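You operate a simulated robot arm through the tools that you are given. There is no shell and no other tool.

You run a simulated robot arm. Do the job below in one go: nothing can be reset, and whatever is moved stays where it is left.

TASK
Lay the tray's strip on mark B, weigh it down and wind the backdrop to the Low mark.
Fine: strip from the long tray on table mark B, then the cream weight from this table on its flat part; free the brake before winding, put it back on after; the other strip and weights stay.

The check looks at the end state, three seconds after you hand in, the way a careful person would. Anything else that was tipped, shoved, dropped, spilled or broken makes it a failure.

THE ROBOT
A 6-joint arm with a two-finger gripper, fixed in place. Base frame: the origin is at the foot of the arm, x ahead of it, y to its left, z up. Lengths are in mm, angles in rad, forces in N, time in s.
Its first joint turns from -2.897 to 2.897 rad. Payload 2.45 kg.
Tool frame: the origin (TCP) lies between the finger pads and is the grasp point; the fingertips stand 20 mm ahead of it; z points along the fingers, y is the line along which they close. The gripper opens to 140 mm. The gripper's body begins 168 mm behind the TCP.
Orientation is told as [roll, pitch, yaw] about the base's x, y, z axes, in that order, counted from this pose: with the fingers straight down and closing along the base's y, the tool's x points along the base's -x, its y along +y and its z along -z.

THE INTERFACE
- The arm moves only by the tool servo_tool. Its argument "moves" is one flat list of numbers, 6 for each row, row after row: the shift along the tool's x, y, z in mm, then the turn, a rotation vector about the tool's x, y, z in rad. In form: [tx, ty, tz, rx, ry, rz, tx, ty, tz, rx, ry, rz, ...]. A call has 1 to 20 rows; each row shifts and turns the commanded pose from where the row before left it, along the tool's axes as they then stand. "fingers" is the finger opening in mm, from 0 to 140, set as the call begins (left out, the last holds). A row lasts 0.2 s, in which the tool goes at most 50 mm and 0.15 rad; a call with a longer step from one row to the next is refused whole, and so is a gripper value outside its range. Where a pose cannot be reached the arm comes as near as it can. A force on the tool above 60 N (or 10 N above the force at the start of the call, whichever is more), or a blocked arm, ends the call early, and 0.2 s more pass. The fingers move at their own pace (about 45 mm/s each) and stop on an object; they squeeze with about 29 N. The grip force told is the motor's: it shows also when the fingers shut on nothing. Time passes only in rows, and 0.2 s behind the last, so rows that do not move let the fingers close. The reply holds the time, the measured pose of the TCP, the force on the tool along the base axes, the opening and the grip force, in the units named above and with some noise, with the torque about the TCP (base axes, N m) and any sound that the robot's microphone picked up, and new pictures: "pictures" is both (left out), scene, wrist or none.
- Cameras (640 x 400 px; columns grow to the right, rows downward): "scene" is fixed at [222, 650.1, 1184.6]; the picture's right is [-0.32, -0.95, 0.00], its down [-0.32, 0.11, -0.94] and it looks along [0.89, -0.30, -0.34] (base axes); focal length 310 px, centre (320, 200). "wrist" rides on the gripper at [78, 11, -209] in the tool frame; the picture's right is [-0.14, 0.99, 0.00], its down [-0.92, -0.13, -0.37] and it looks along [-0.36, -0.05, 0.93] (tool axes); focal length 280 px, centre (320, 200). There is no depth. A picture from a camera that has moved, and an enlarged one, comes with that camera's place and axes in the base frame and with its lens.
- enlarge(camera, box): a new picture of the part [left, top, right, bottom] of that camera's present view, enlarged. The clock stands still meanwhile.
- finish_job(): hands the job in; it is judged then, once.

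Nothing tells you positions but the pictures and the camera data. Unless the task says otherwise, let go and move clear before handing in.

The tools are called after ">>>" as name(argument=value, ...) on one line, values as JSON. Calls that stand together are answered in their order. servo_tool: Moves the arm, as the interface text tells. Its arguments: {"type":"object","properties":{"moves":{"type":"array","items":{"type":"number"}},"fingers":{"type":"number"},"pictures":{"type":"string","enum":["both","scene","wrist","none"]}},"required":["moves"]} The other tools are called the same way: enlarge (camera, box) takes an enlarged picture of a part of a camera's view; finish_job () hands the job in.

At the start:

```text
time: 0.0
ee_pos: [645.1, 187.0, 1064.6]
orientation: [0.0, -0.001, -0.001]
ft_force: [-0.3, 0.3, -0.2]
torque: [0.0, -0.01, -0.04]
opening: 140.0
gripper_force: 0.1
```

scene: 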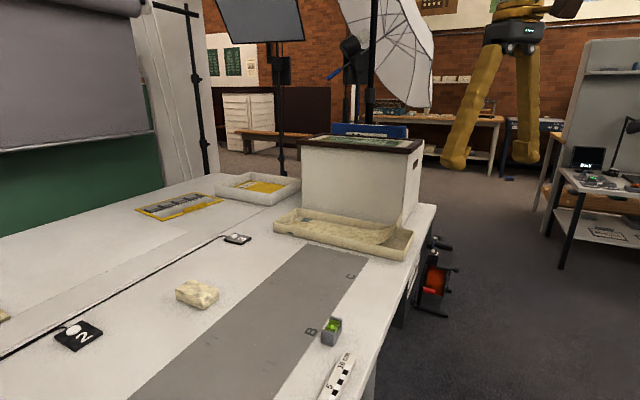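
wrist: 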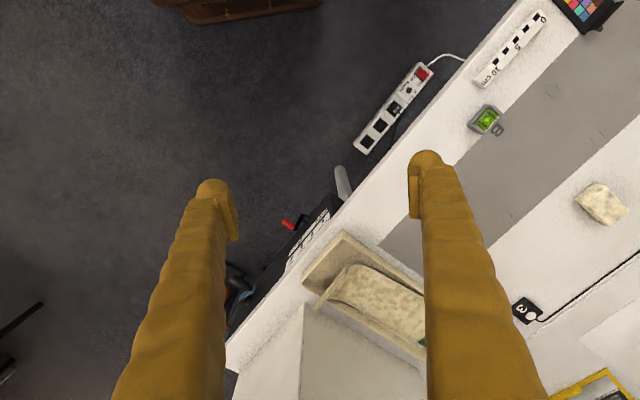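

I see a table with a grey band carrying letters B and C, a long tray with a strip, cream blocks, and a black/red winding device beyond the table's edge. I'll take enlarged looks before moving.

>>> enlarge(camera="scene", box=[240, 180, 480, 330])

>>> enlarge(camera="scene", box=[0, 250, 400, 400])

>>> enlarge(camera="wrist", box=[220, 160, 440, 380])

>>> enlarge(camera="wrist", box=[340, 0, 640, 200])

>>> enlarge(camera="scene", box=[0, 0, 240, 250])

```text
2.67 times, centred on (360, 255) of scene
camera zoom: at [222.0, 650.1, 1184.6], right [-0.32, -0.95, 0.0], down [-0.32, 0.11, -0.94], along [0.89, -0.3, -0.34], focal length 828 px, centre (213, 53)
```

zoom: 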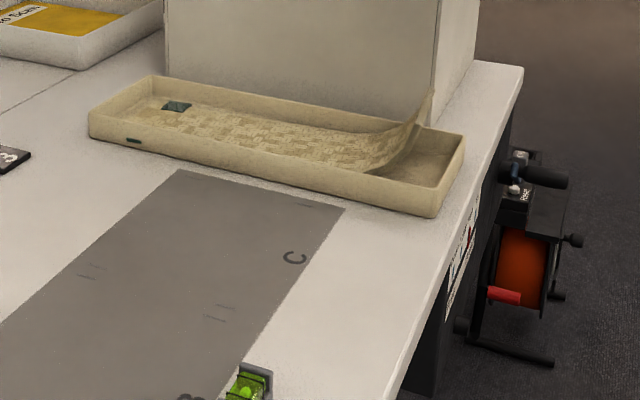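

```text
1.60 times, centred on (200, 325) of scene
camera zoom: at [222.0, 650.1, 1184.6], right [-0.32, -0.95, 0.0], down [-0.32, 0.11, -0.94], along [0.89, -0.3, -0.34], focal length 497 px, centre (512, 0)
```

zoom: 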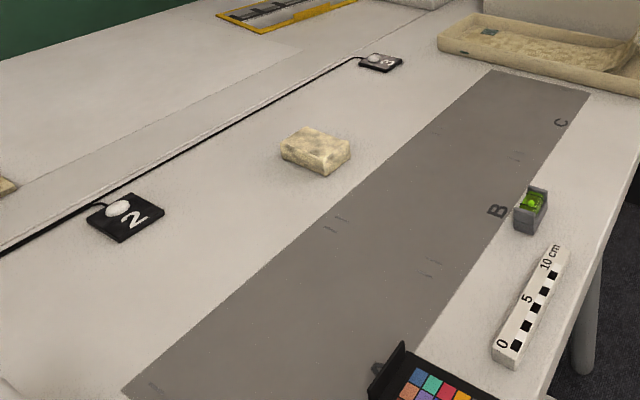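

```text
1.82 times, centred on (330, 270) of wrist
camera zoom: at [566.9, 197.2, 1274.1], right [0.14, 0.99, 0.0], down [0.92, -0.13, 0.37], along [0.36, -0.05, -0.93], focal length 510 px, centre (302, 73)
```

zoom: 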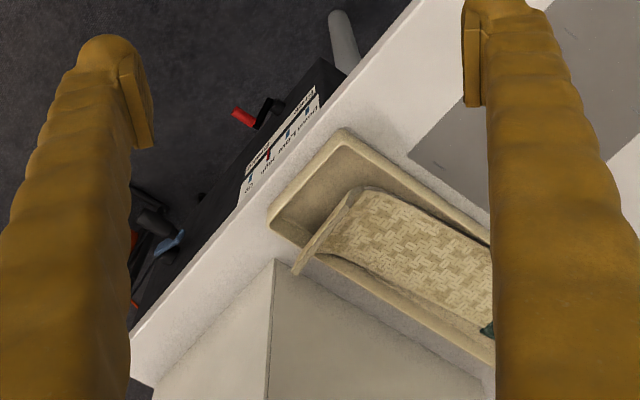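

```text
2.00 times, centred on (490, 100) of wrist
camera zoom: at [566.9, 197.2, 1274.1], right [0.14, 0.99, 0.0], down [0.92, -0.13, 0.37], along [0.36, -0.05, -0.93], focal length 561 px, centre (-20, 400)
```

zoom: 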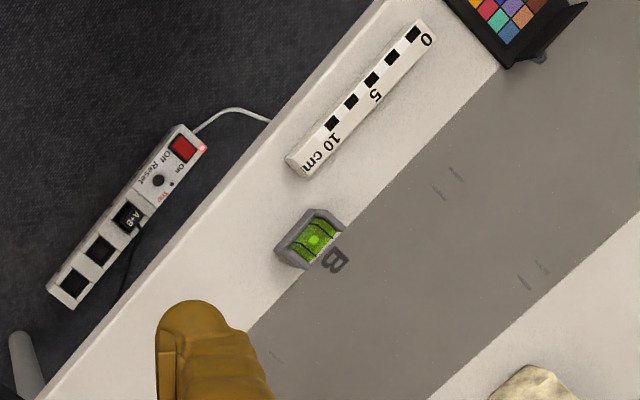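

```text
1.60 times, centred on (120, 125) of scene
camera zoom: at [222.0, 650.1, 1184.6], right [-0.32, -0.95, 0.0], down [-0.32, 0.11, -0.94], along [0.89, -0.3, -0.34], focal length 497 px, centre (640, 320)
```

zoom: 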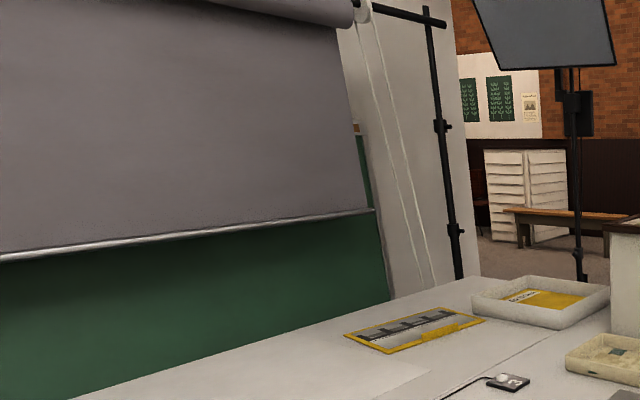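

The table top appears to be about z=740, with mark B's tick region roughly around (746, 579). The arm is high and clear, so I'll swing it toward B for closer looks at the marks, the strip and the weight.

>>> servo_tool(moves=[0, 46, 0, 0, 0, 0, 0, 46, 0, 0, 0, 0, 0, 46, 0, 0, 0, 0, 0, 46, 0, 0, 0, 0, 0, 0, 0, 0, 0, -0.13, 0, 0, 0, 0, 0, -0.13, 0, 0, 0, 0, 0, -0.13, 0, 0, 0, 0, 0, -0.13, 0, 0, 0, 0, 0, -0.13, 0, 0, 0, 0, 0, -0.1])

```text
time: 2.2
ee_pos: [644.7, 371.0, 1064.8]
orientation: [-0.002, 0.0, 0.753]
ft_force: [0.1, 0.4, -0.4]
torque: [0.0, -0.02, 0.01]
opening: 140.1
gripper_force: 0.1
camera wrist: at [580.5, 324.8, 1274.0], right [-0.58, 0.82, 0.0], down [0.76, 0.54, 0.37], along [0.3, 0.21, -0.93], focal length 280 px, centre (320, 200)
```

scene: 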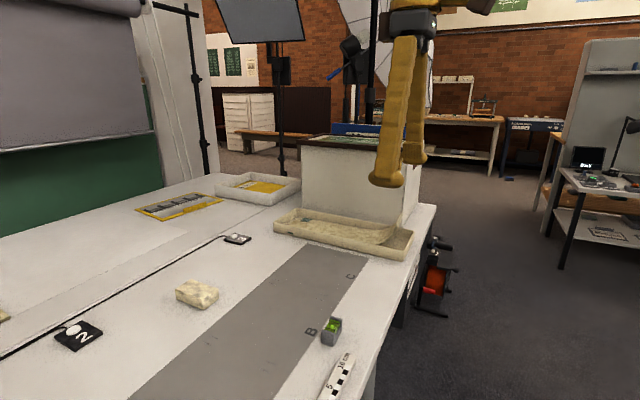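
wrist: 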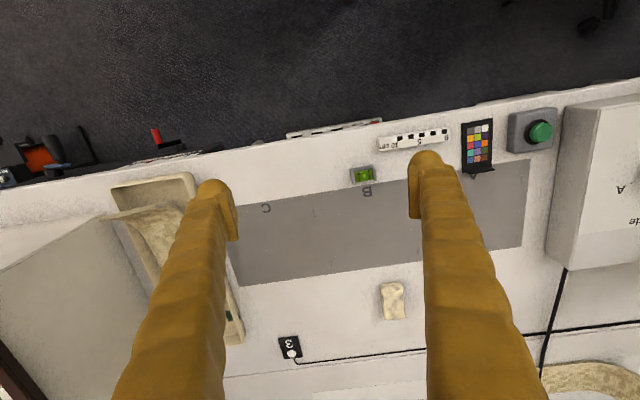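

The wrist view now shows the whole band, with the tray, the weight and a button box on the table. I'll zoom into it.

>>> enlarge(camera="wrist", box=[220, 110, 440, 260])

>>> enlarge(camera="wrist", box=[430, 80, 640, 400])

>>> enlarge(camera="wrist", box=[0, 100, 240, 250])

>>> enlarge(camera="wrist", box=[200, 240, 440, 400])

```text
2.67 times, centred on (330, 185) of wrist
camera zoom: at [580.5, 324.8, 1274.0], right [-0.58, 0.82, 0.0], down [0.76, 0.54, 0.37], along [0.3, 0.21, -0.93], focal length 748 px, centre (293, 240)
```

zoom: 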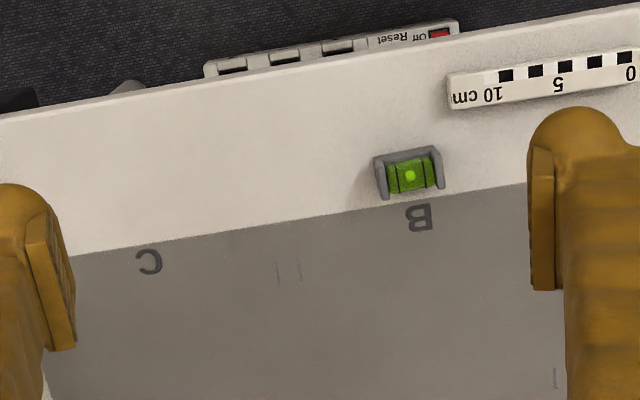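

```text
1.25 times, centred on (535, 240) of wrist
camera zoom: at [580.5, 324.8, 1274.0], right [-0.58, 0.82, 0.0], down [0.76, 0.54, 0.37], along [0.3, 0.21, -0.93], focal length 350 px, centre (51, 150)
```

zoom: 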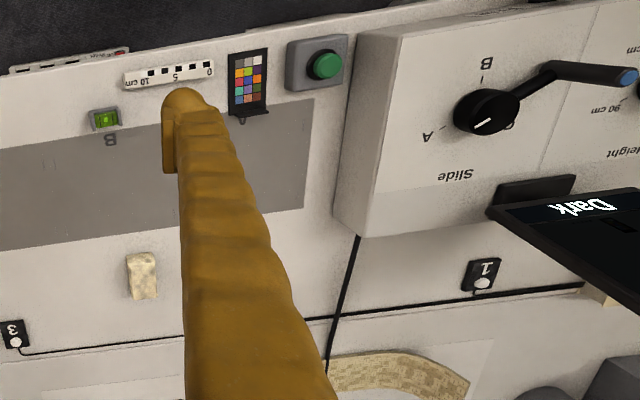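

```text
2.67 times, centred on (120, 175) of wrist
camera zoom: at [580.5, 324.8, 1274.0], right [-0.58, 0.82, 0.0], down [0.76, 0.54, 0.37], along [0.3, 0.21, -0.93], focal length 748 px, centre (853, 267)
```

zoom: 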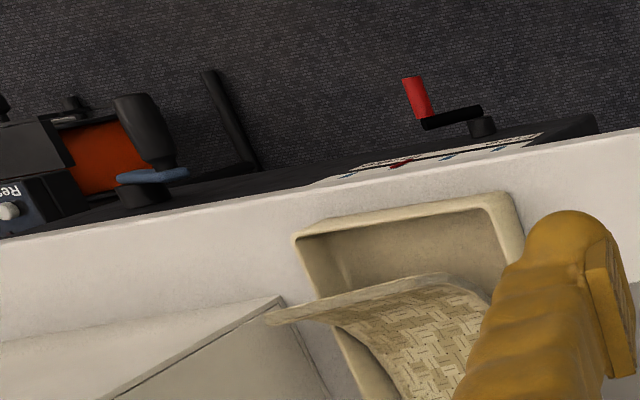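

```text
2.50 times, centred on (320, 320) of wrist
camera zoom: at [580.5, 324.8, 1274.0], right [-0.58, 0.82, 0.0], down [0.76, 0.54, 0.37], along [0.3, 0.21, -0.93], focal length 701 px, centre (320, -100)
```

zoom: 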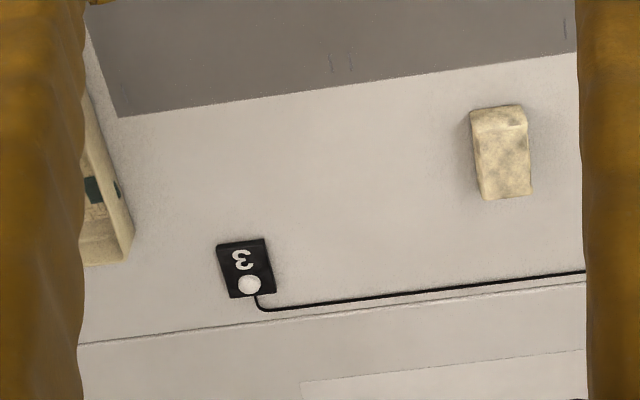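

The Slide/Height box and green button sit at one end of the table. The red-handled crank with a labelled panel hangs on the table's front side near the tray, at about (888, 65, 600). I'll look at that from the front.

>>> servo_tool(moves=[19.3, -43.3, 0, 0, 0, 0, 19.3, -43.3, 0, 0, 0, 0, 19.3, -43.3, 0, 0, 0, 0, 19.3, -43.3, 0, 0, 0, 0, 19.3, -43.3, 0, 0, 0, 0, 19.3, -43.3, 0, 0, 0, 0, 19.3, -43.3, 0, 0, 0, 0, 19.3, -43.3, 0, 0, 0, 0, 19.3, -43.3, 0, 0, 0, 0, 0, 0, 43, 0, 0, 0, 0, 0, 43, 0, 0, 0, 0, 0, 43, 0, 0, 0, 0, 0, 43, 0, 0, 0, 0, 0, 0, 0, -0.15, 0, 0, 0, 0, 0, -0.15, 0, 0, 0, 0, 0, -0.15, 0, 0, 0, 0, 0, -0.15, 0])

```text
time: 5.8
ee_pos: [782.8, -34.9, 891.8]
orientation: [0.0, -0.601, 0.75]
ft_force: [0.0, -0.1, -0.7]
torque: [0.0, 0.01, 0.01]
opening: 139.9
gripper_force: 0.0
camera wrist: at [642.0, -149.9, 1021.2], right [-0.59, 0.8, 0.08], down [0.49, 0.28, 0.82], along [0.64, 0.53, -0.56], focal length 280 px, centre (320, 200)
```

scene: 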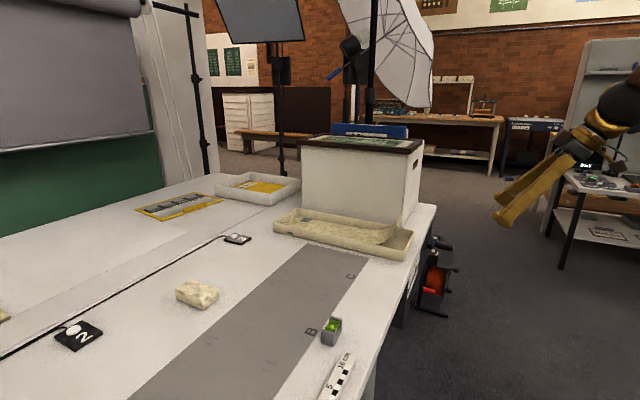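
wrist: 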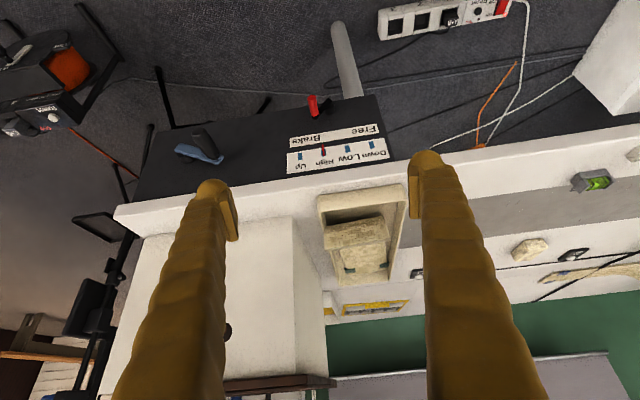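

The panel shows a "Free / Brake" red lever, a scale "Down Low High Up" with a pointer near High, and a blue/black crank to the left. I'll enlarge it.

>>> enlarge(camera="wrist", box=[130, 80, 400, 210])

>>> enlarge(camera="wrist", box=[270, 90, 400, 180])

>>> enlarge(camera="wrist", box=[300, 170, 430, 300])

>>> enlarge(camera="wrist", box=[140, 110, 260, 200])

```text
2.37 times, centred on (265, 145) of wrist
camera zoom: at [642.0, -149.9, 1021.2], right [-0.59, 0.8, 0.08], down [0.49, 0.28, 0.82], along [0.64, 0.53, -0.56], focal length 665 px, centre (450, 330)
```

zoom: 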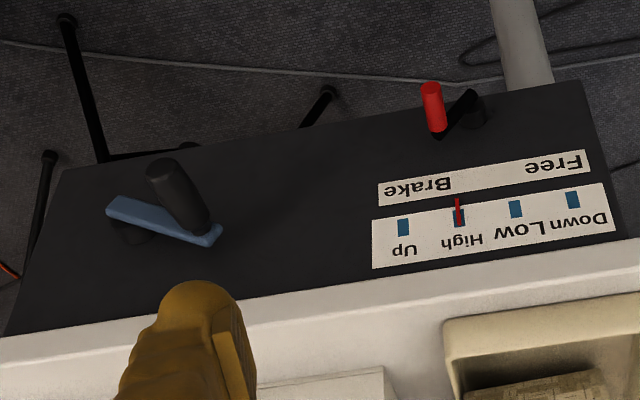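

```text
4.44 times, centred on (335, 135) of wrist
camera zoom: at [642.0, -149.9, 1021.2], right [-0.59, 0.8, 0.08], down [0.49, 0.28, 0.82], along [0.64, 0.53, -0.56], focal length 1246 px, centre (253, 489)
```

zoom: 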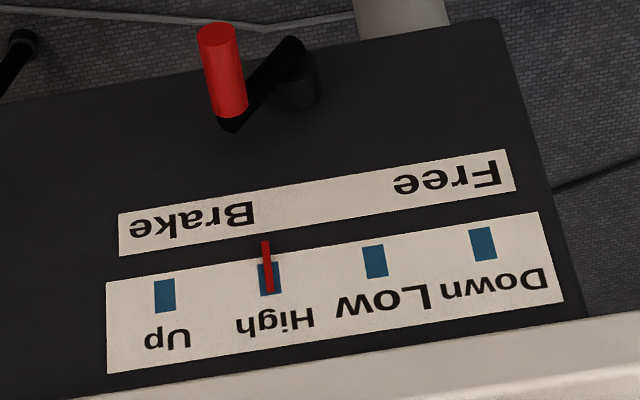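

```text
3.08 times, centred on (365, 235) of wrist
camera zoom: at [642.0, -149.9, 1021.2], right [-0.59, 0.8, 0.08], down [0.49, 0.28, 0.82], along [0.64, 0.53, -0.56], focal length 863 px, centre (182, 92)
```

zoom: 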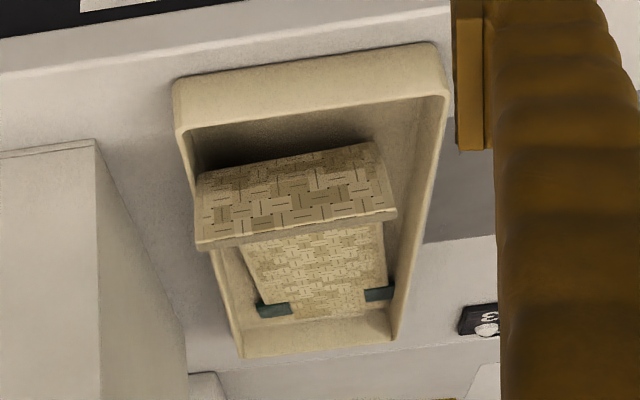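

```text
4.44 times, centred on (200, 155) of wrist
camera zoom: at [642.0, -149.9, 1021.2], right [-0.59, 0.8, 0.08], down [0.49, 0.28, 0.82], along [0.64, 0.53, -0.56], focal length 1246 px, centre (853, 400)
```

zoom: 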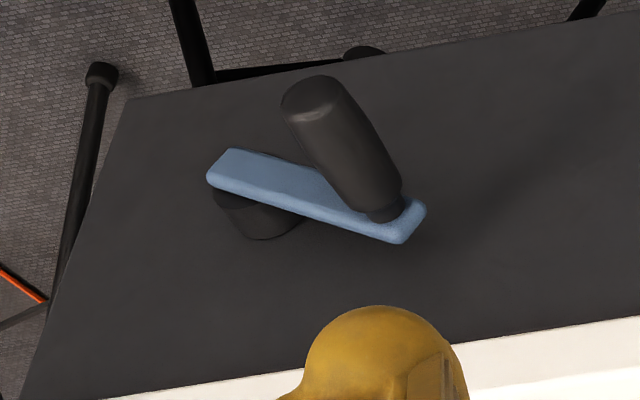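

The winder panel is vertical at roughly n≈740 mm from the base along the table normal. Its lever is set to Brake, the pointer is at High, and the crank pivot is to the right. I'll level the tool to face the panel straight on.

>>> servo_tool(moves=[0, 0, 0, 0, -0.139, 0, 0, 0, 0, 0, -0.139, 0, 0, 0, 0, 0, -0.139, 0, 0, 0, 0, 0, -0.139, 0, 0, 0, 0, 0, -0.139, 0, 0, 0, 0, 0, -0.139, 0, 0, 0, 0, 0, -0.136, 0, 46.4, -8.2, -9.8, 0, 0, 0, 46.4, -8.2, -9.8, 0, 0, 0, 46.4, -8.2, -9.8, 0, 0, 0, 46.4, -8.2, -9.8, 0, 0, 0, 46.4, -8.2, -9.8, 0, 0, 0])

```text
time: 8.4
ee_pos: [869.1, -153.3, 745.4]
orientation: [1.185, -1.555, -0.429]
ft_force: [-0.1, -0.2, -0.3]
torque: [-0.03, 0.01, 0.02]
opening: 140.2
gripper_force: 0.1
out of reach, approached as far as the arm can: row 7, 8, 9, 10, 11, 12
camera wrist: at [709.6, -288.3, 669.2], right [-0.68, 0.72, 0.15], down [-0.17, -0.35, 0.92], along [0.72, 0.6, 0.36], focal length 280 px, centre (320, 200)
```

scene: 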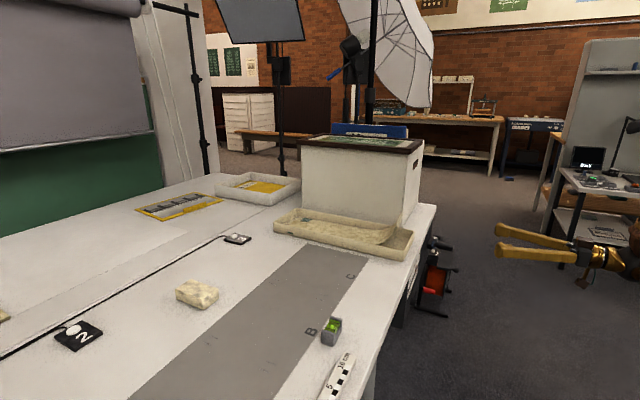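
wrist: 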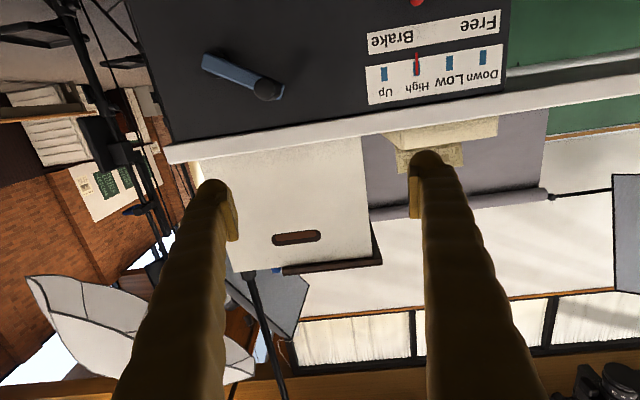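

The level pose is beyond the arm's wrist range here, so it stopped nearby, but this view faces the panel nearly head-on. I'll enlarge it to refine the geometry of the crank and the scale.

>>> enlarge(camera="wrist", box=[170, 0, 330, 100])

>>> enlarge(camera="wrist", box=[350, 0, 510, 100])

>>> enlarge(camera="wrist", box=[120, 0, 560, 275])

```text
4.00 times, centred on (250, 50) of wrist
camera zoom: at [709.6, -288.3, 669.2], right [-0.68, 0.72, 0.15], down [-0.17, -0.35, 0.92], along [0.72, 0.6, 0.36], focal length 1122 px, centre (600, 800)
```

zoom: 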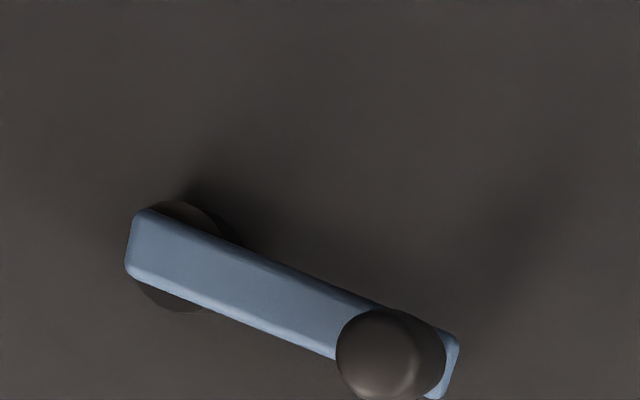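

```text
4.00 times, centred on (430, 50) of wrist
camera zoom: at [709.6, -288.3, 669.2], right [-0.68, 0.72, 0.15], down [-0.17, -0.35, 0.92], along [0.72, 0.6, 0.36], focal length 1122 px, centre (-120, 800)
```

zoom: 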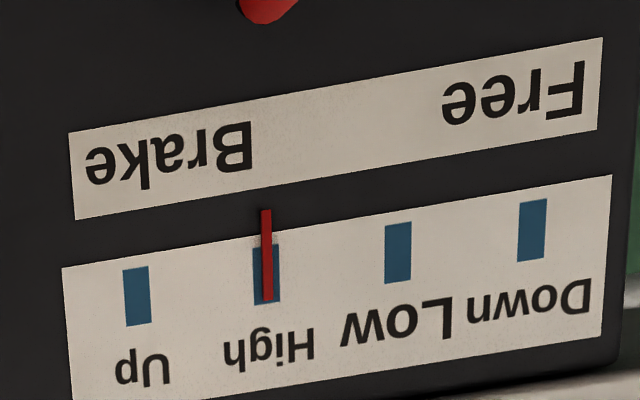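

```text
1.45 times, centred on (340, 138) of wrist
camera zoom: at [709.6, -288.3, 669.2], right [-0.68, 0.72, 0.15], down [-0.17, -0.35, 0.92], along [0.72, 0.6, 0.36], focal length 408 px, centre (291, 291)
```

zoom: 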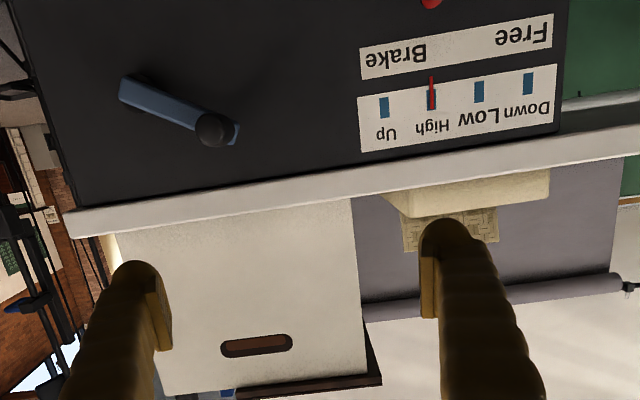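

The panel layout is now clear: lever pivot near e≈-530, crank pivot near (e≈-820, z≈622), and Low is one mark left of High as seen from the robot. I'll tilt the tool back to a comfortable pitch and check where the commanded pose stands.

>>> servo_tool(moves=[0, 0, 0, 0, 0.14, 0, 0, 0, 0, 0, 0.14, 0, 0, 0, 0, 0, 0.14, 0, 0, 0, 0, 0, 0.1, 0, 0, 0, 0, 0, 0, 0], fingers=60)

```text
time: 9.6
ee_pos: [869.0, -152.5, 745.8]
orientation: [0.0, -1.047, 0.751]
ft_force: [-0.9, -0.4, -0.6]
torque: [0.02, -0.04, 0.02]
opening: 60.0
gripper_force: 0.0
camera wrist: at [701.1, -294.8, 783.1], right [-0.62, 0.77, 0.12], down [0.19, 0.0, 0.98], along [0.76, 0.64, -0.15], focal length 280 px, centre (320, 200)
```

scene: 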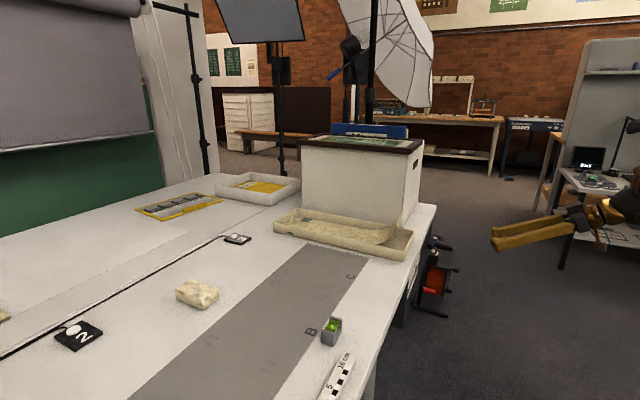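
wrist: 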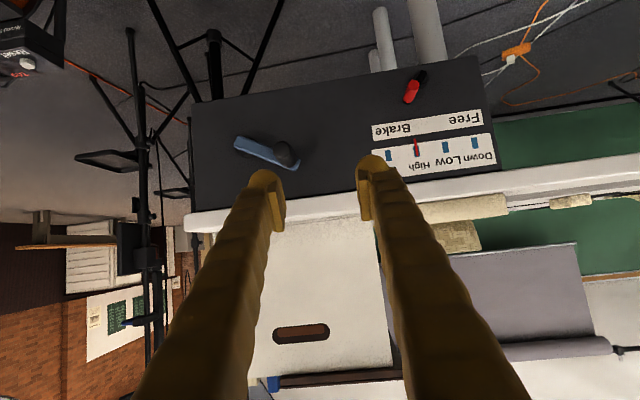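

The commanded pose follows the reached one. I'll zoom on the lever and the crank from this view.

>>> enlarge(camera="wrist", box=[360, 50, 520, 180])

>>> enlarge(camera="wrist", box=[190, 100, 350, 220])

>>> enlarge(camera="wrist", box=[390, 160, 640, 300])

```text
3.08 times, centred on (440, 115) of wrist
camera zoom: at [701.1, -294.8, 783.1], right [-0.62, 0.77, 0.12], down [0.19, 0.0, 0.98], along [0.76, 0.64, -0.15], focal length 863 px, centre (-49, 462)
```

zoom: 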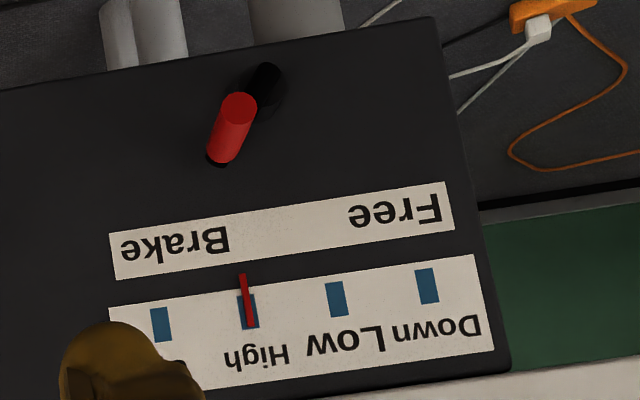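

```text
3.33 times, centred on (270, 160) of wrist
camera zoom: at [701.1, -294.8, 783.1], right [-0.62, 0.77, 0.12], down [0.19, 0.0, 0.98], along [0.76, 0.64, -0.15], focal length 935 px, centre (487, 333)
```

zoom: 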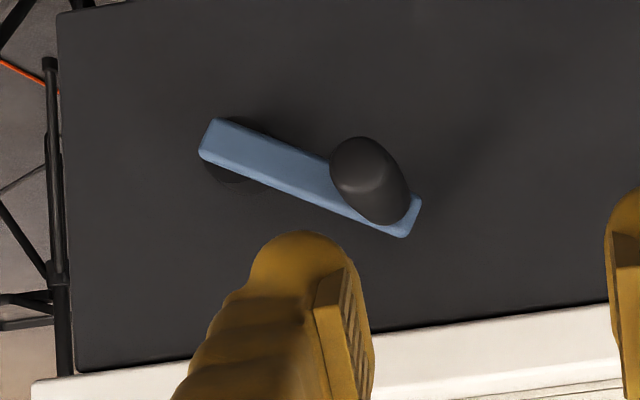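

```text
2.56 times, centred on (515, 230) of wrist
camera zoom: at [701.1, -294.8, 783.1], right [-0.62, 0.77, 0.12], down [0.19, 0.0, 0.98], along [0.76, 0.64, -0.15], focal length 718 px, centre (-179, 123)
```

zoom: 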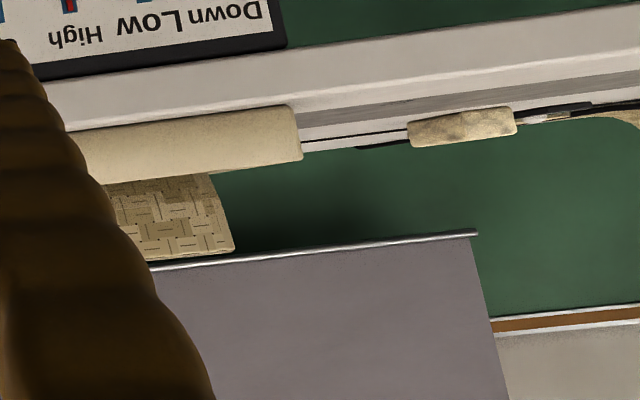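

The red lever handle is at about (e=-565, z=587), protruding to n≈677. I'll move to a stand-off 70 mm short of it, along the tool axis.

>>> servo_tool(moves=[12, 28.1, 28.8, 0, 0, 0, 12, 28.1, 28.8, 0, 0, 0, 12, 28.1, 28.8, 0, 0, 0, 12, 28.1, 28.8, 0, 0, 0, 12, 28.1, 28.8, 0, 0, 0, 0, 0, 0, 0, 0, 0], fingers=60)

```text
time: 11.0
ee_pos: [867.4, 6.9, 640.2]
orientation: [0.042, -1.04, 0.717]
ft_force: [0.1, -0.6, 0.1]
torque: [0.0, 0.03, -0.03]
opening: 60.1
gripper_force: 0.1
out of reach, approached as far as the arm can: row 4, 5
camera wrist: at [700.3, -136.5, 680.2], right [-0.63, 0.77, 0.14], down [0.21, -0.01, 0.98], along [0.75, 0.64, -0.16], focal length 280 px, centre (320, 200)
```

scene: 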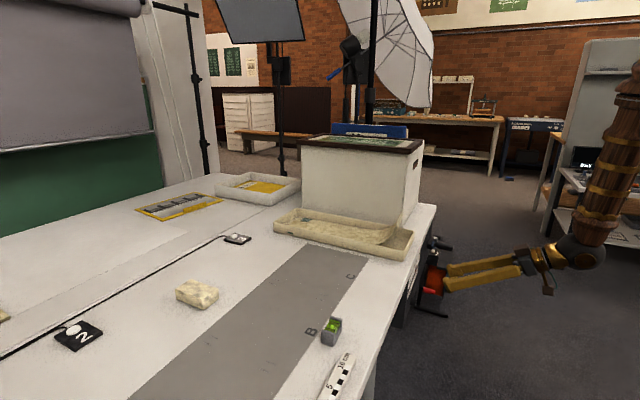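
wrist: 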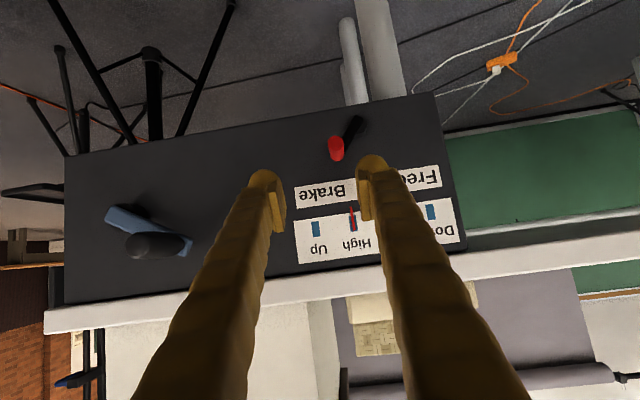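

The reach limit depends on the tool's pitch here, so I'll use a steeper tool (about 34° from vertical) and re-centre over the lever handle.

>>> servo_tool(moves=[0, 0, 0, 0.011, 0.14, -0.018, 0, 0, 0, 0, 0.14, 0, 0, 0, 0, 0, 0.14, 0, -8, 23, 10, 0, 0.02, 0, 0, 0, 0, 0, 0, 0], fingers=60)

```text
time: 12.2
ee_pos: [860.3, 31.8, 637.0]
orientation: [-0.027, -0.608, 0.765]
ft_force: [0.2, 0.5, -0.1]
torque: [0.0, -0.01, -0.02]
opening: 60.0
gripper_force: 0.1
camera wrist: at [717.1, -83.9, 765.1], right [-0.59, 0.8, 0.06], down [0.47, 0.29, 0.83], along [0.65, 0.52, -0.55], focal length 280 px, centre (320, 200)
```

scene: 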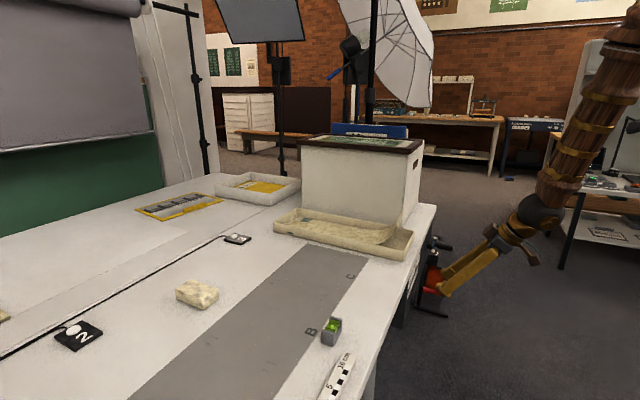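
wrist: 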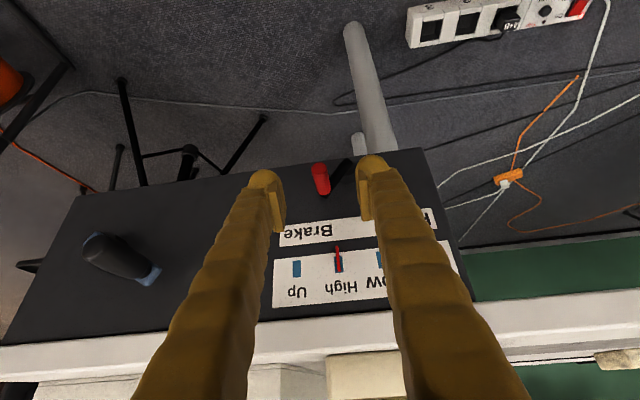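

The lever handle sits right on the approach axis between the fingers. I'll advance about 56 mm, then close.

>>> servo_tool(moves=[0, -1, 28, -0.02, 0, 0.01, 0, 0, 28, 0, 0, 0, 0, 0, 0, 0, 0, 0], fingers=60, pictures="wrist")

>>> enlarge(camera="wrist", box=[240, 130, 400, 230])

```text
time: 13.0
ee_pos: [884.9, 51.8, 590.6]
orientation: [0.003, -0.609, 0.753]
ft_force: [0.1, -0.3, 0.5]
torque: [0.0, 0.03, 0.02]
opening: 60.2
gripper_force: 0.2
camera wrist: at [743.9, -66.0, 718.3], right [-0.6, 0.8, 0.08], down [0.48, 0.28, 0.83], along [0.64, 0.53, -0.55], focal length 280 px, centre (320, 200)
```

wrist: 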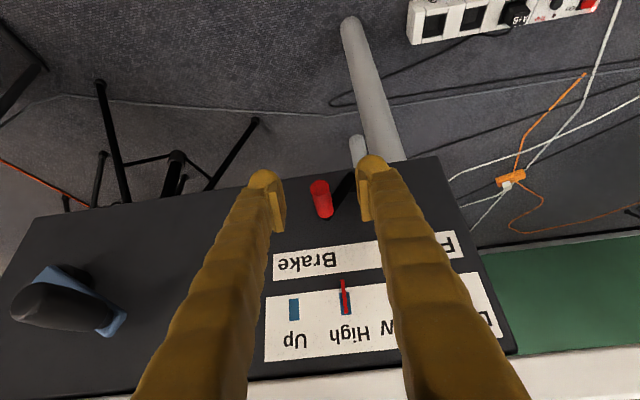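

```text
4.00 times, centred on (320, 180) of wrist
camera zoom: at [743.9, -66.0, 718.3], right [-0.6, 0.8, 0.08], down [0.48, 0.28, 0.83], along [0.64, 0.53, -0.55], focal length 1122 px, centre (320, 280)
```

zoom: 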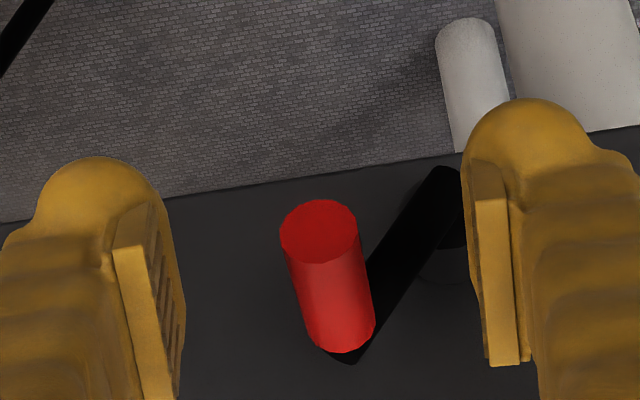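

The handle (about 15 mm in diameter) is centred between the fingers, so I'll close on it.

>>> servo_tool(moves=[0, 0, 0, 0, 0, 0, 0, 0, 0, 0, 0, 0, 0, 0, 0, 0, 0, 0, 0, 0, 0, 0, 0, 0], fingers=0, pictures="wrist")

```text
time: 14.0
ee_pos: [883.7, 52.7, 591.4]
orientation: [-0.001, -0.61, 0.755]
ft_force: [-4.5, 7.8, -0.3]
torque: [0.02, -0.03, 0.16]
opening: 14.7
gripper_force: 33.4
camera wrist: at [743.6, -65.7, 718.2], right [-0.6, 0.8, 0.08], down [0.48, 0.28, 0.83], along [0.64, 0.53, -0.55], focal length 280 px, centre (320, 200)
```

wrist: 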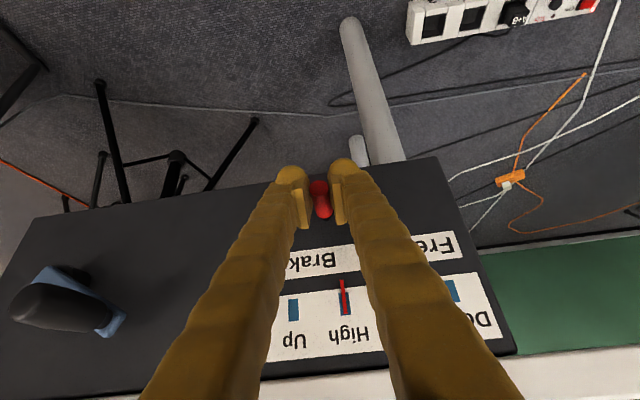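

It's gripped at 14.7 mm opening. Now I'll swing the lever on its arc over to Free.

>>> servo_tool(moves=[-3.4, 8.5, -4.8, 0, 0, 0, -2.2, 8.5, -3.1, 0, 0, 0, -1.2, 8.5, -1.7, 0, 0, 0, -0.4, 8.5, -0.6, 0, 0, 0, 0.4, 8.5, 0.6, 0, 0, 0, 1.2, 8.5, 1.7, 0, 0, 0, 2.2, 8.5, 3.1, 0, 0, 0, 3.4, 8.5, 4.8, 0, 0, 0, 0, 0, 0, 0, 0, 0], fingers=0, pictures="wrist")

>>> enlarge(camera="wrist", box=[200, 120, 440, 270])

```text
time: 15.8
ee_pos: [846.5, 94.2, 597.4]
orientation: [-0.005, -0.613, 0.749]
ft_force: [6.9, -10.9, 0.4]
torque: [-0.29, -0.09, 0.15]
opening: 14.9
gripper_force: 41.0
stopped in row 8: the force on the tool passed its limit at 70 N (the readings are from after the stop); the commanded pose is now the measured one
camera wrist: at [703.9, -21.9, 723.7], right [-0.59, 0.8, 0.07], down [0.48, 0.28, 0.83], along [0.65, 0.53, -0.55], focal length 280 px, centre (320, 200)
```

wrist: 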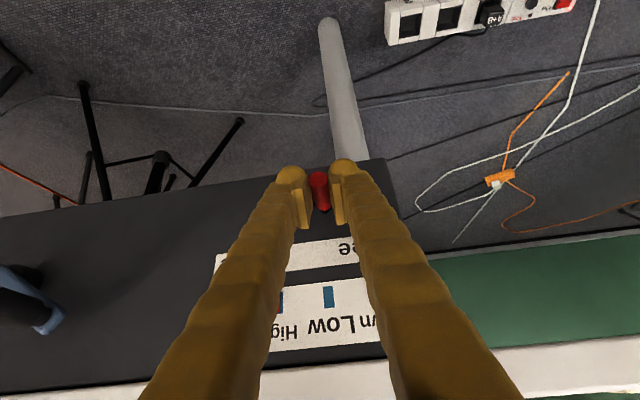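

```text
2.67 times, centred on (320, 195) of wrist
camera zoom: at [703.9, -21.9, 723.7], right [-0.59, 0.8, 0.07], down [0.48, 0.28, 0.83], along [0.65, 0.53, -0.55], focal length 748 px, centre (320, 213)
```

zoom: 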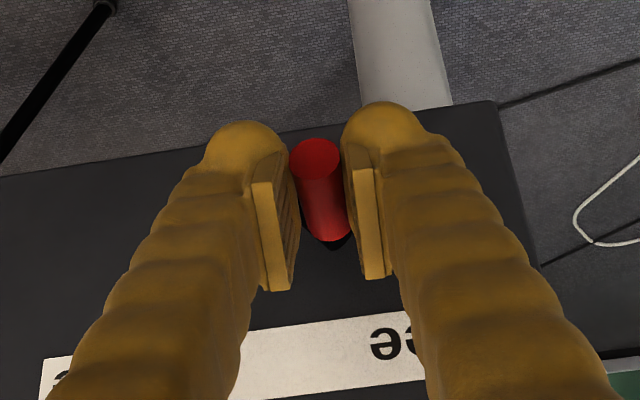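

The lever has hit a stop after about 56 mm of travel, which is probably the Free end. I'll open, back off and look.

>>> servo_tool(moves=[0, 0, 0, 0, 0, 0, 0, 0, 0, 0, 0, 0, 0, 0, 0, 0, 0, 0, 0, 0, -30, 0, 0, 0, 0, 0, -40, 0, 0, 0, 0, 0, -40, 0, 0, 0], fingers=60, pictures="wrist")

>>> enlarge(camera="wrist", box=[240, 130, 400, 230])

```text
time: 17.2
ee_pos: [799.8, 51.7, 687.1]
orientation: [-0.004, -0.611, 0.75]
ft_force: [0.2, -0.5, -0.1]
torque: [0.0, -0.04, 0.01]
opening: 60.2
gripper_force: 0.1
camera wrist: at [657.2, -64.3, 813.6], right [-0.59, 0.8, 0.08], down [0.48, 0.28, 0.83], along [0.65, 0.53, -0.55], focal length 280 px, centre (320, 200)
```

wrist: 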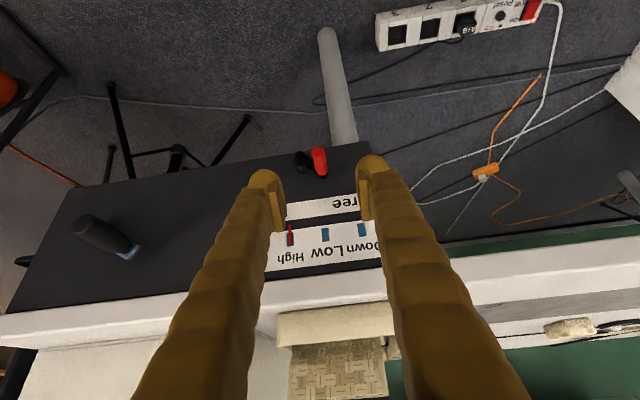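

```text
4.00 times, centred on (320, 180) of wrist
camera zoom: at [657.2, -64.3, 813.6], right [-0.59, 0.8, 0.08], down [0.48, 0.28, 0.83], along [0.65, 0.53, -0.55], focal length 1122 px, centre (320, 280)
```

zoom: 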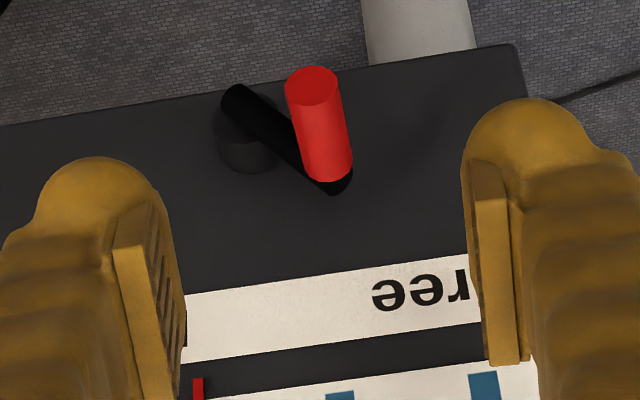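

The lever now points to Free. Next is the crank, so I'll move along the panel to a stand-off in front of its handle.

>>> servo_tool(moves=[-5.9, -40.2, -4, 0, 0, 0, -5.9, -40.2, -4, 0, 0, 0, -5.9, -40.2, -4, 0, 0, 0, -5.9, -40.2, -4, 0, 0, 0, -5.9, -40.2, -4, 0, 0, 0, -5.9, -40.2, -4, 0, 0, 0, 0, 0, 0, 0, 0, 0], fingers=90)

>>> enlarge(camera="wrist", box=[200, 100, 440, 250])

```text
time: 18.8
ee_pos: [975.9, -114.8, 726.5]
orientation: [-0.005, -0.612, 0.749]
ft_force: [-0.1, 0.0, -0.6]
torque: [0.02, 0.03, -0.03]
opening: 90.1
gripper_force: 0.0
camera wrist: at [832.5, -230.5, 854.1], right [-0.59, 0.8, 0.08], down [0.48, 0.28, 0.83], along [0.65, 0.53, -0.55], focal length 280 px, centre (320, 200)
```

scene: 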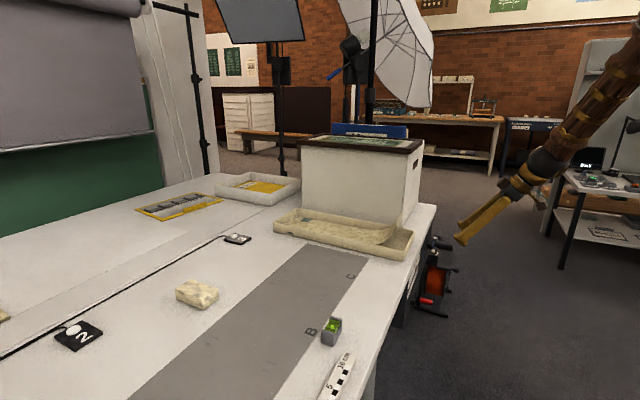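
wrist: 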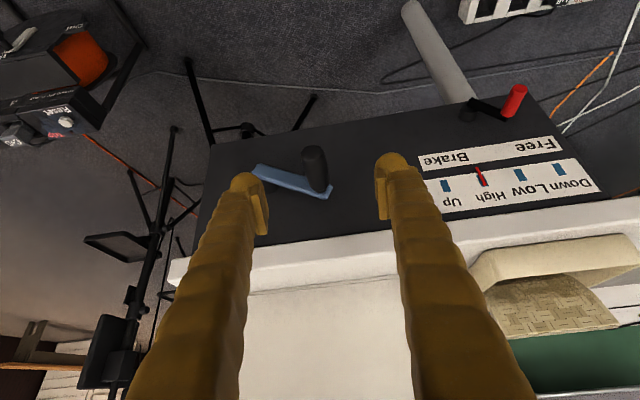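

```text
2.67 times, centred on (320, 175) of wrist
camera zoom: at [832.5, -230.5, 854.1], right [-0.59, 0.8, 0.08], down [0.48, 0.28, 0.83], along [0.65, 0.53, -0.55], focal length 748 px, centre (320, 267)
```

zoom: 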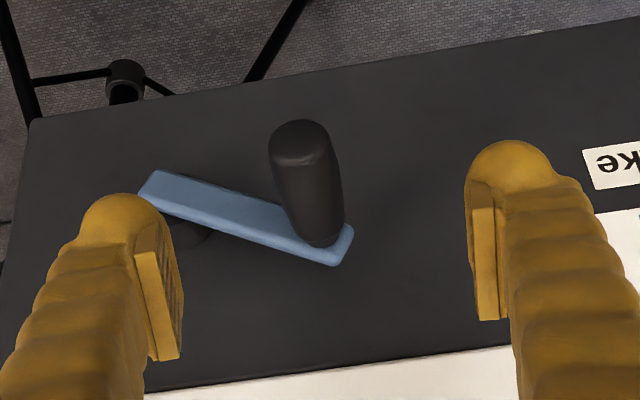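

The crank handle axis is at about (e=-754.5, z=659), with the pivot near (-819, 622) and a radius of about 74 mm. I'll move in and close on the handle.

>>> servo_tool(moves=[0.3, -1.2, 27.3, 0, 0, 0, 0.2, -1.1, 27.3, 0, 0, 0, 0.2, -1.1, 27.3, 0, 0, 0, 0, 0, 0, 0, 0, 0], fingers=90, pictures="wrist")

>>> enlarge(camera="wrist", box=[200, 100, 440, 250])

```text
time: 19.8
ee_pos: [1011.9, -84.7, 659.6]
orientation: [-0.004, -0.611, 0.75]
ft_force: [-0.2, -0.8, 0.5]
torque: [-0.05, -0.02, 0.0]
opening: 90.0
gripper_force: 0.0
camera wrist: at [868.8, -201.6, 786.7], right [-0.59, 0.8, 0.08], down [0.48, 0.28, 0.83], along [0.65, 0.53, -0.55], focal length 280 px, centre (320, 200)
```

wrist: 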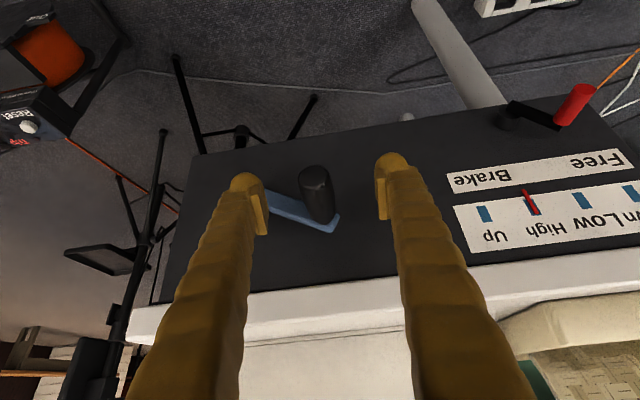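

```text
2.67 times, centred on (320, 175) of wrist
camera zoom: at [868.8, -201.6, 786.7], right [-0.59, 0.8, 0.08], down [0.48, 0.28, 0.83], along [0.65, 0.53, -0.55], focal length 748 px, centre (320, 267)
```

zoom: 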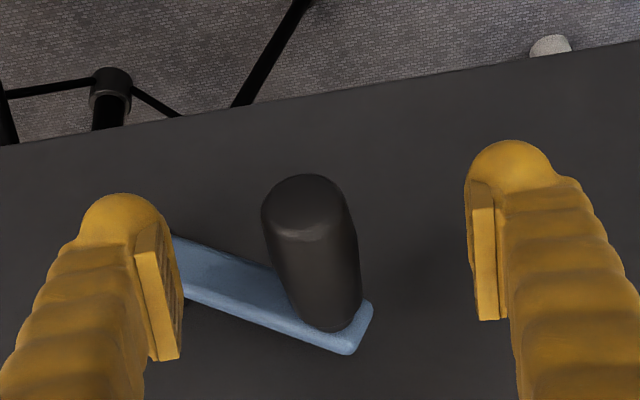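

The handle is centred; I'll close.

>>> servo_tool(moves=[0, 0, 0, 0, 0, 0, 0, 0, 0, 0, 0, 0, 0, 0, 0, 0, 0, 0, 0, 0, 0, 0, 0, 0, 0, 0, 0, 0, 0, 0], fingers=0, pictures="wrist")

```text
time: 21.0
ee_pos: [1012.6, -86.7, 660.4]
orientation: [-0.006, -0.611, 0.751]
ft_force: [8.3, -6.0, -6.0]
torque: [0.0, -0.08, 0.06]
opening: 24.8
gripper_force: 31.9
camera wrist: at [868.9, -202.0, 786.8], right [-0.59, 0.8, 0.08], down [0.48, 0.28, 0.83], along [0.65, 0.53, -0.55], focal length 280 px, centre (320, 200)
```

wrist: 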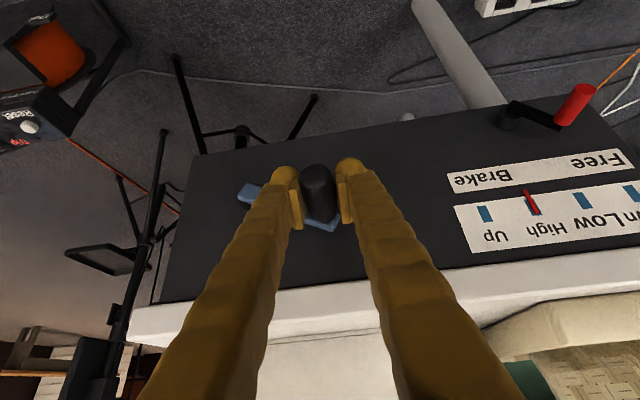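

The handle is gripped (about 25 mm). I'll try a small turn downward (about 40°) and watch the pointer.

>>> servo_tool(moves=[6.6, 5.5, 9.5, 0, 0, 0, 7.1, 3.3, 10.2, 0, 0, 0, 7.3, 1.2, 10.4, 0, 0, 0, 7.3, -1.1, 10.5, 0, 0, 0], fingers=0)

>>> enlarge(camera="wrist", box=[200, 80, 640, 270])

```text
time: 22.0
ee_pos: [1004.2, -77.3, 609.5]
orientation: [-0.001, -0.61, 0.75]
ft_force: [-18.9, -4.7, -0.3]
torque: [0.04, 0.01, 0.36]
opening: 24.3
gripper_force: 45.2
camera wrist: at [862.0, -195.0, 736.9], right [-0.59, 0.8, 0.08], down [0.48, 0.28, 0.83], along [0.65, 0.53, -0.55], focal length 280 px, centre (320, 200)
```

scene: 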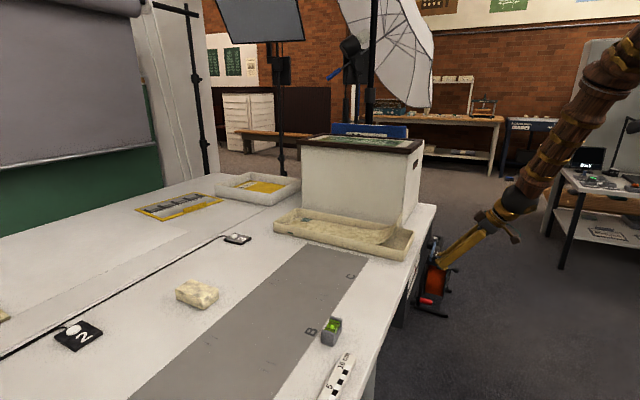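
wrist: 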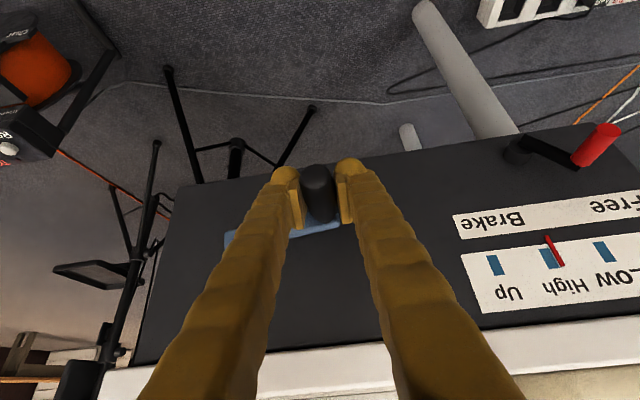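

```text
1.45 times, centred on (420, 175) of wrist
camera zoom: at [862.0, -195.0, 736.9], right [-0.59, 0.8, 0.08], down [0.48, 0.28, 0.83], along [0.65, 0.53, -0.55], focal length 408 px, centre (174, 236)
```

zoom: 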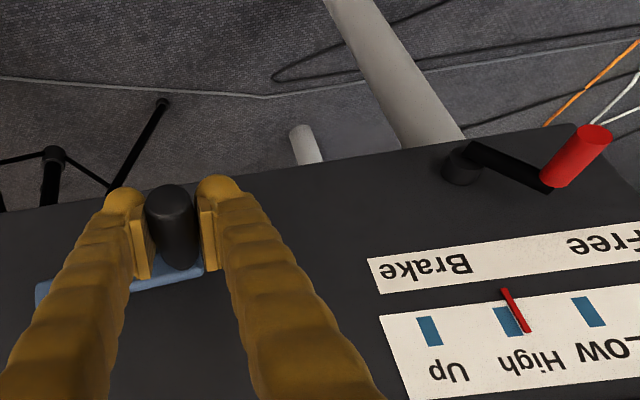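

The pointer moved from High toward Low (about 0.19 of the spacing for roughly 40°), and the backdrop lowered. The direction is right, so I'll continue turning down about 60°.

>>> servo_tool(moves=[7.4, -2.6, 10.6, 0, 0, 0, 7.1, -4.9, 10.2, 0, 0, 0, 6.5, -6.9, 9.3, 0, 0, 0, 5.7, -8.8, 8.2, 0, 0, 0, 4.8, -10.4, 6.8, 0, 0, 0, 3.6, -11.7, 5.2, 0, 0, 0], fingers=0)

>>> enlarge(camera="wrist", box=[200, 80, 640, 270])

```text
time: 23.4
ee_pos: [1035.8, -110.8, 549.3]
orientation: [-0.006, -0.611, 0.752]
ft_force: [-4.5, 14.2, -29.0]
torque: [0.07, 0.13, 0.2]
opening: 24.1
gripper_force: 45.2
camera wrist: at [894.5, -228.4, 675.6], right [-0.59, 0.8, 0.08], down [0.48, 0.28, 0.83], along [0.65, 0.53, -0.55], focal length 280 px, centre (320, 200)
```

scene: 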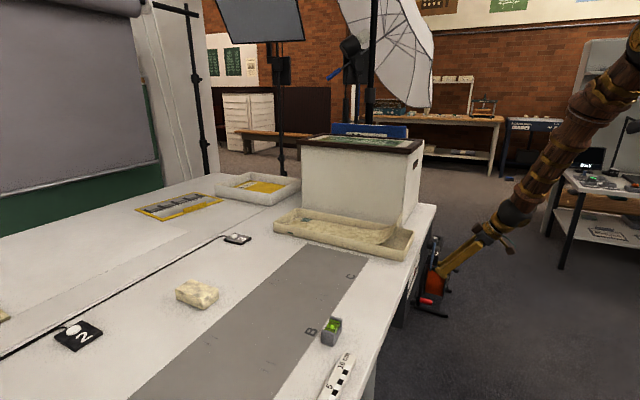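
wrist: 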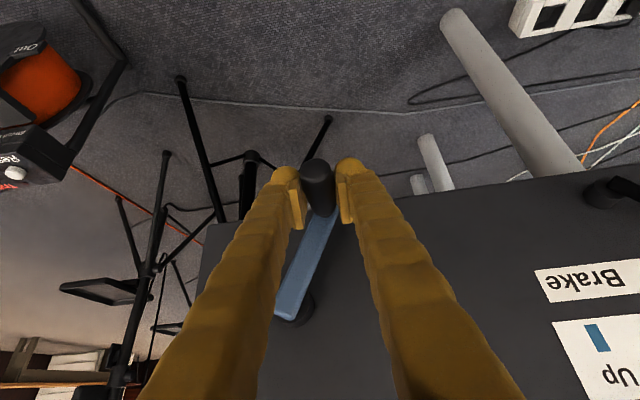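

```text
1.45 times, centred on (420, 175) of wrist
camera zoom: at [894.5, -228.4, 675.6], right [-0.59, 0.8, 0.08], down [0.48, 0.28, 0.83], along [0.65, 0.53, -0.55], focal length 408 px, centre (174, 236)
```

zoom: 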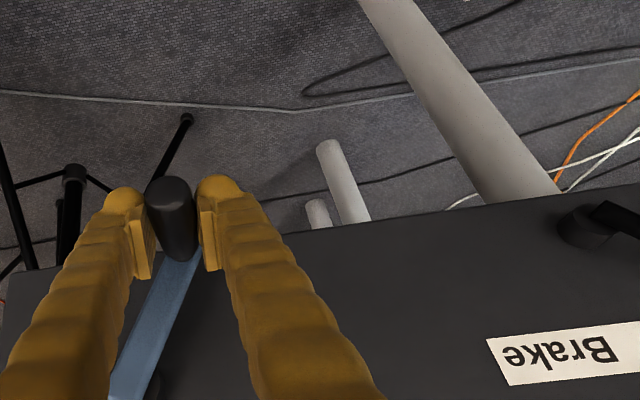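

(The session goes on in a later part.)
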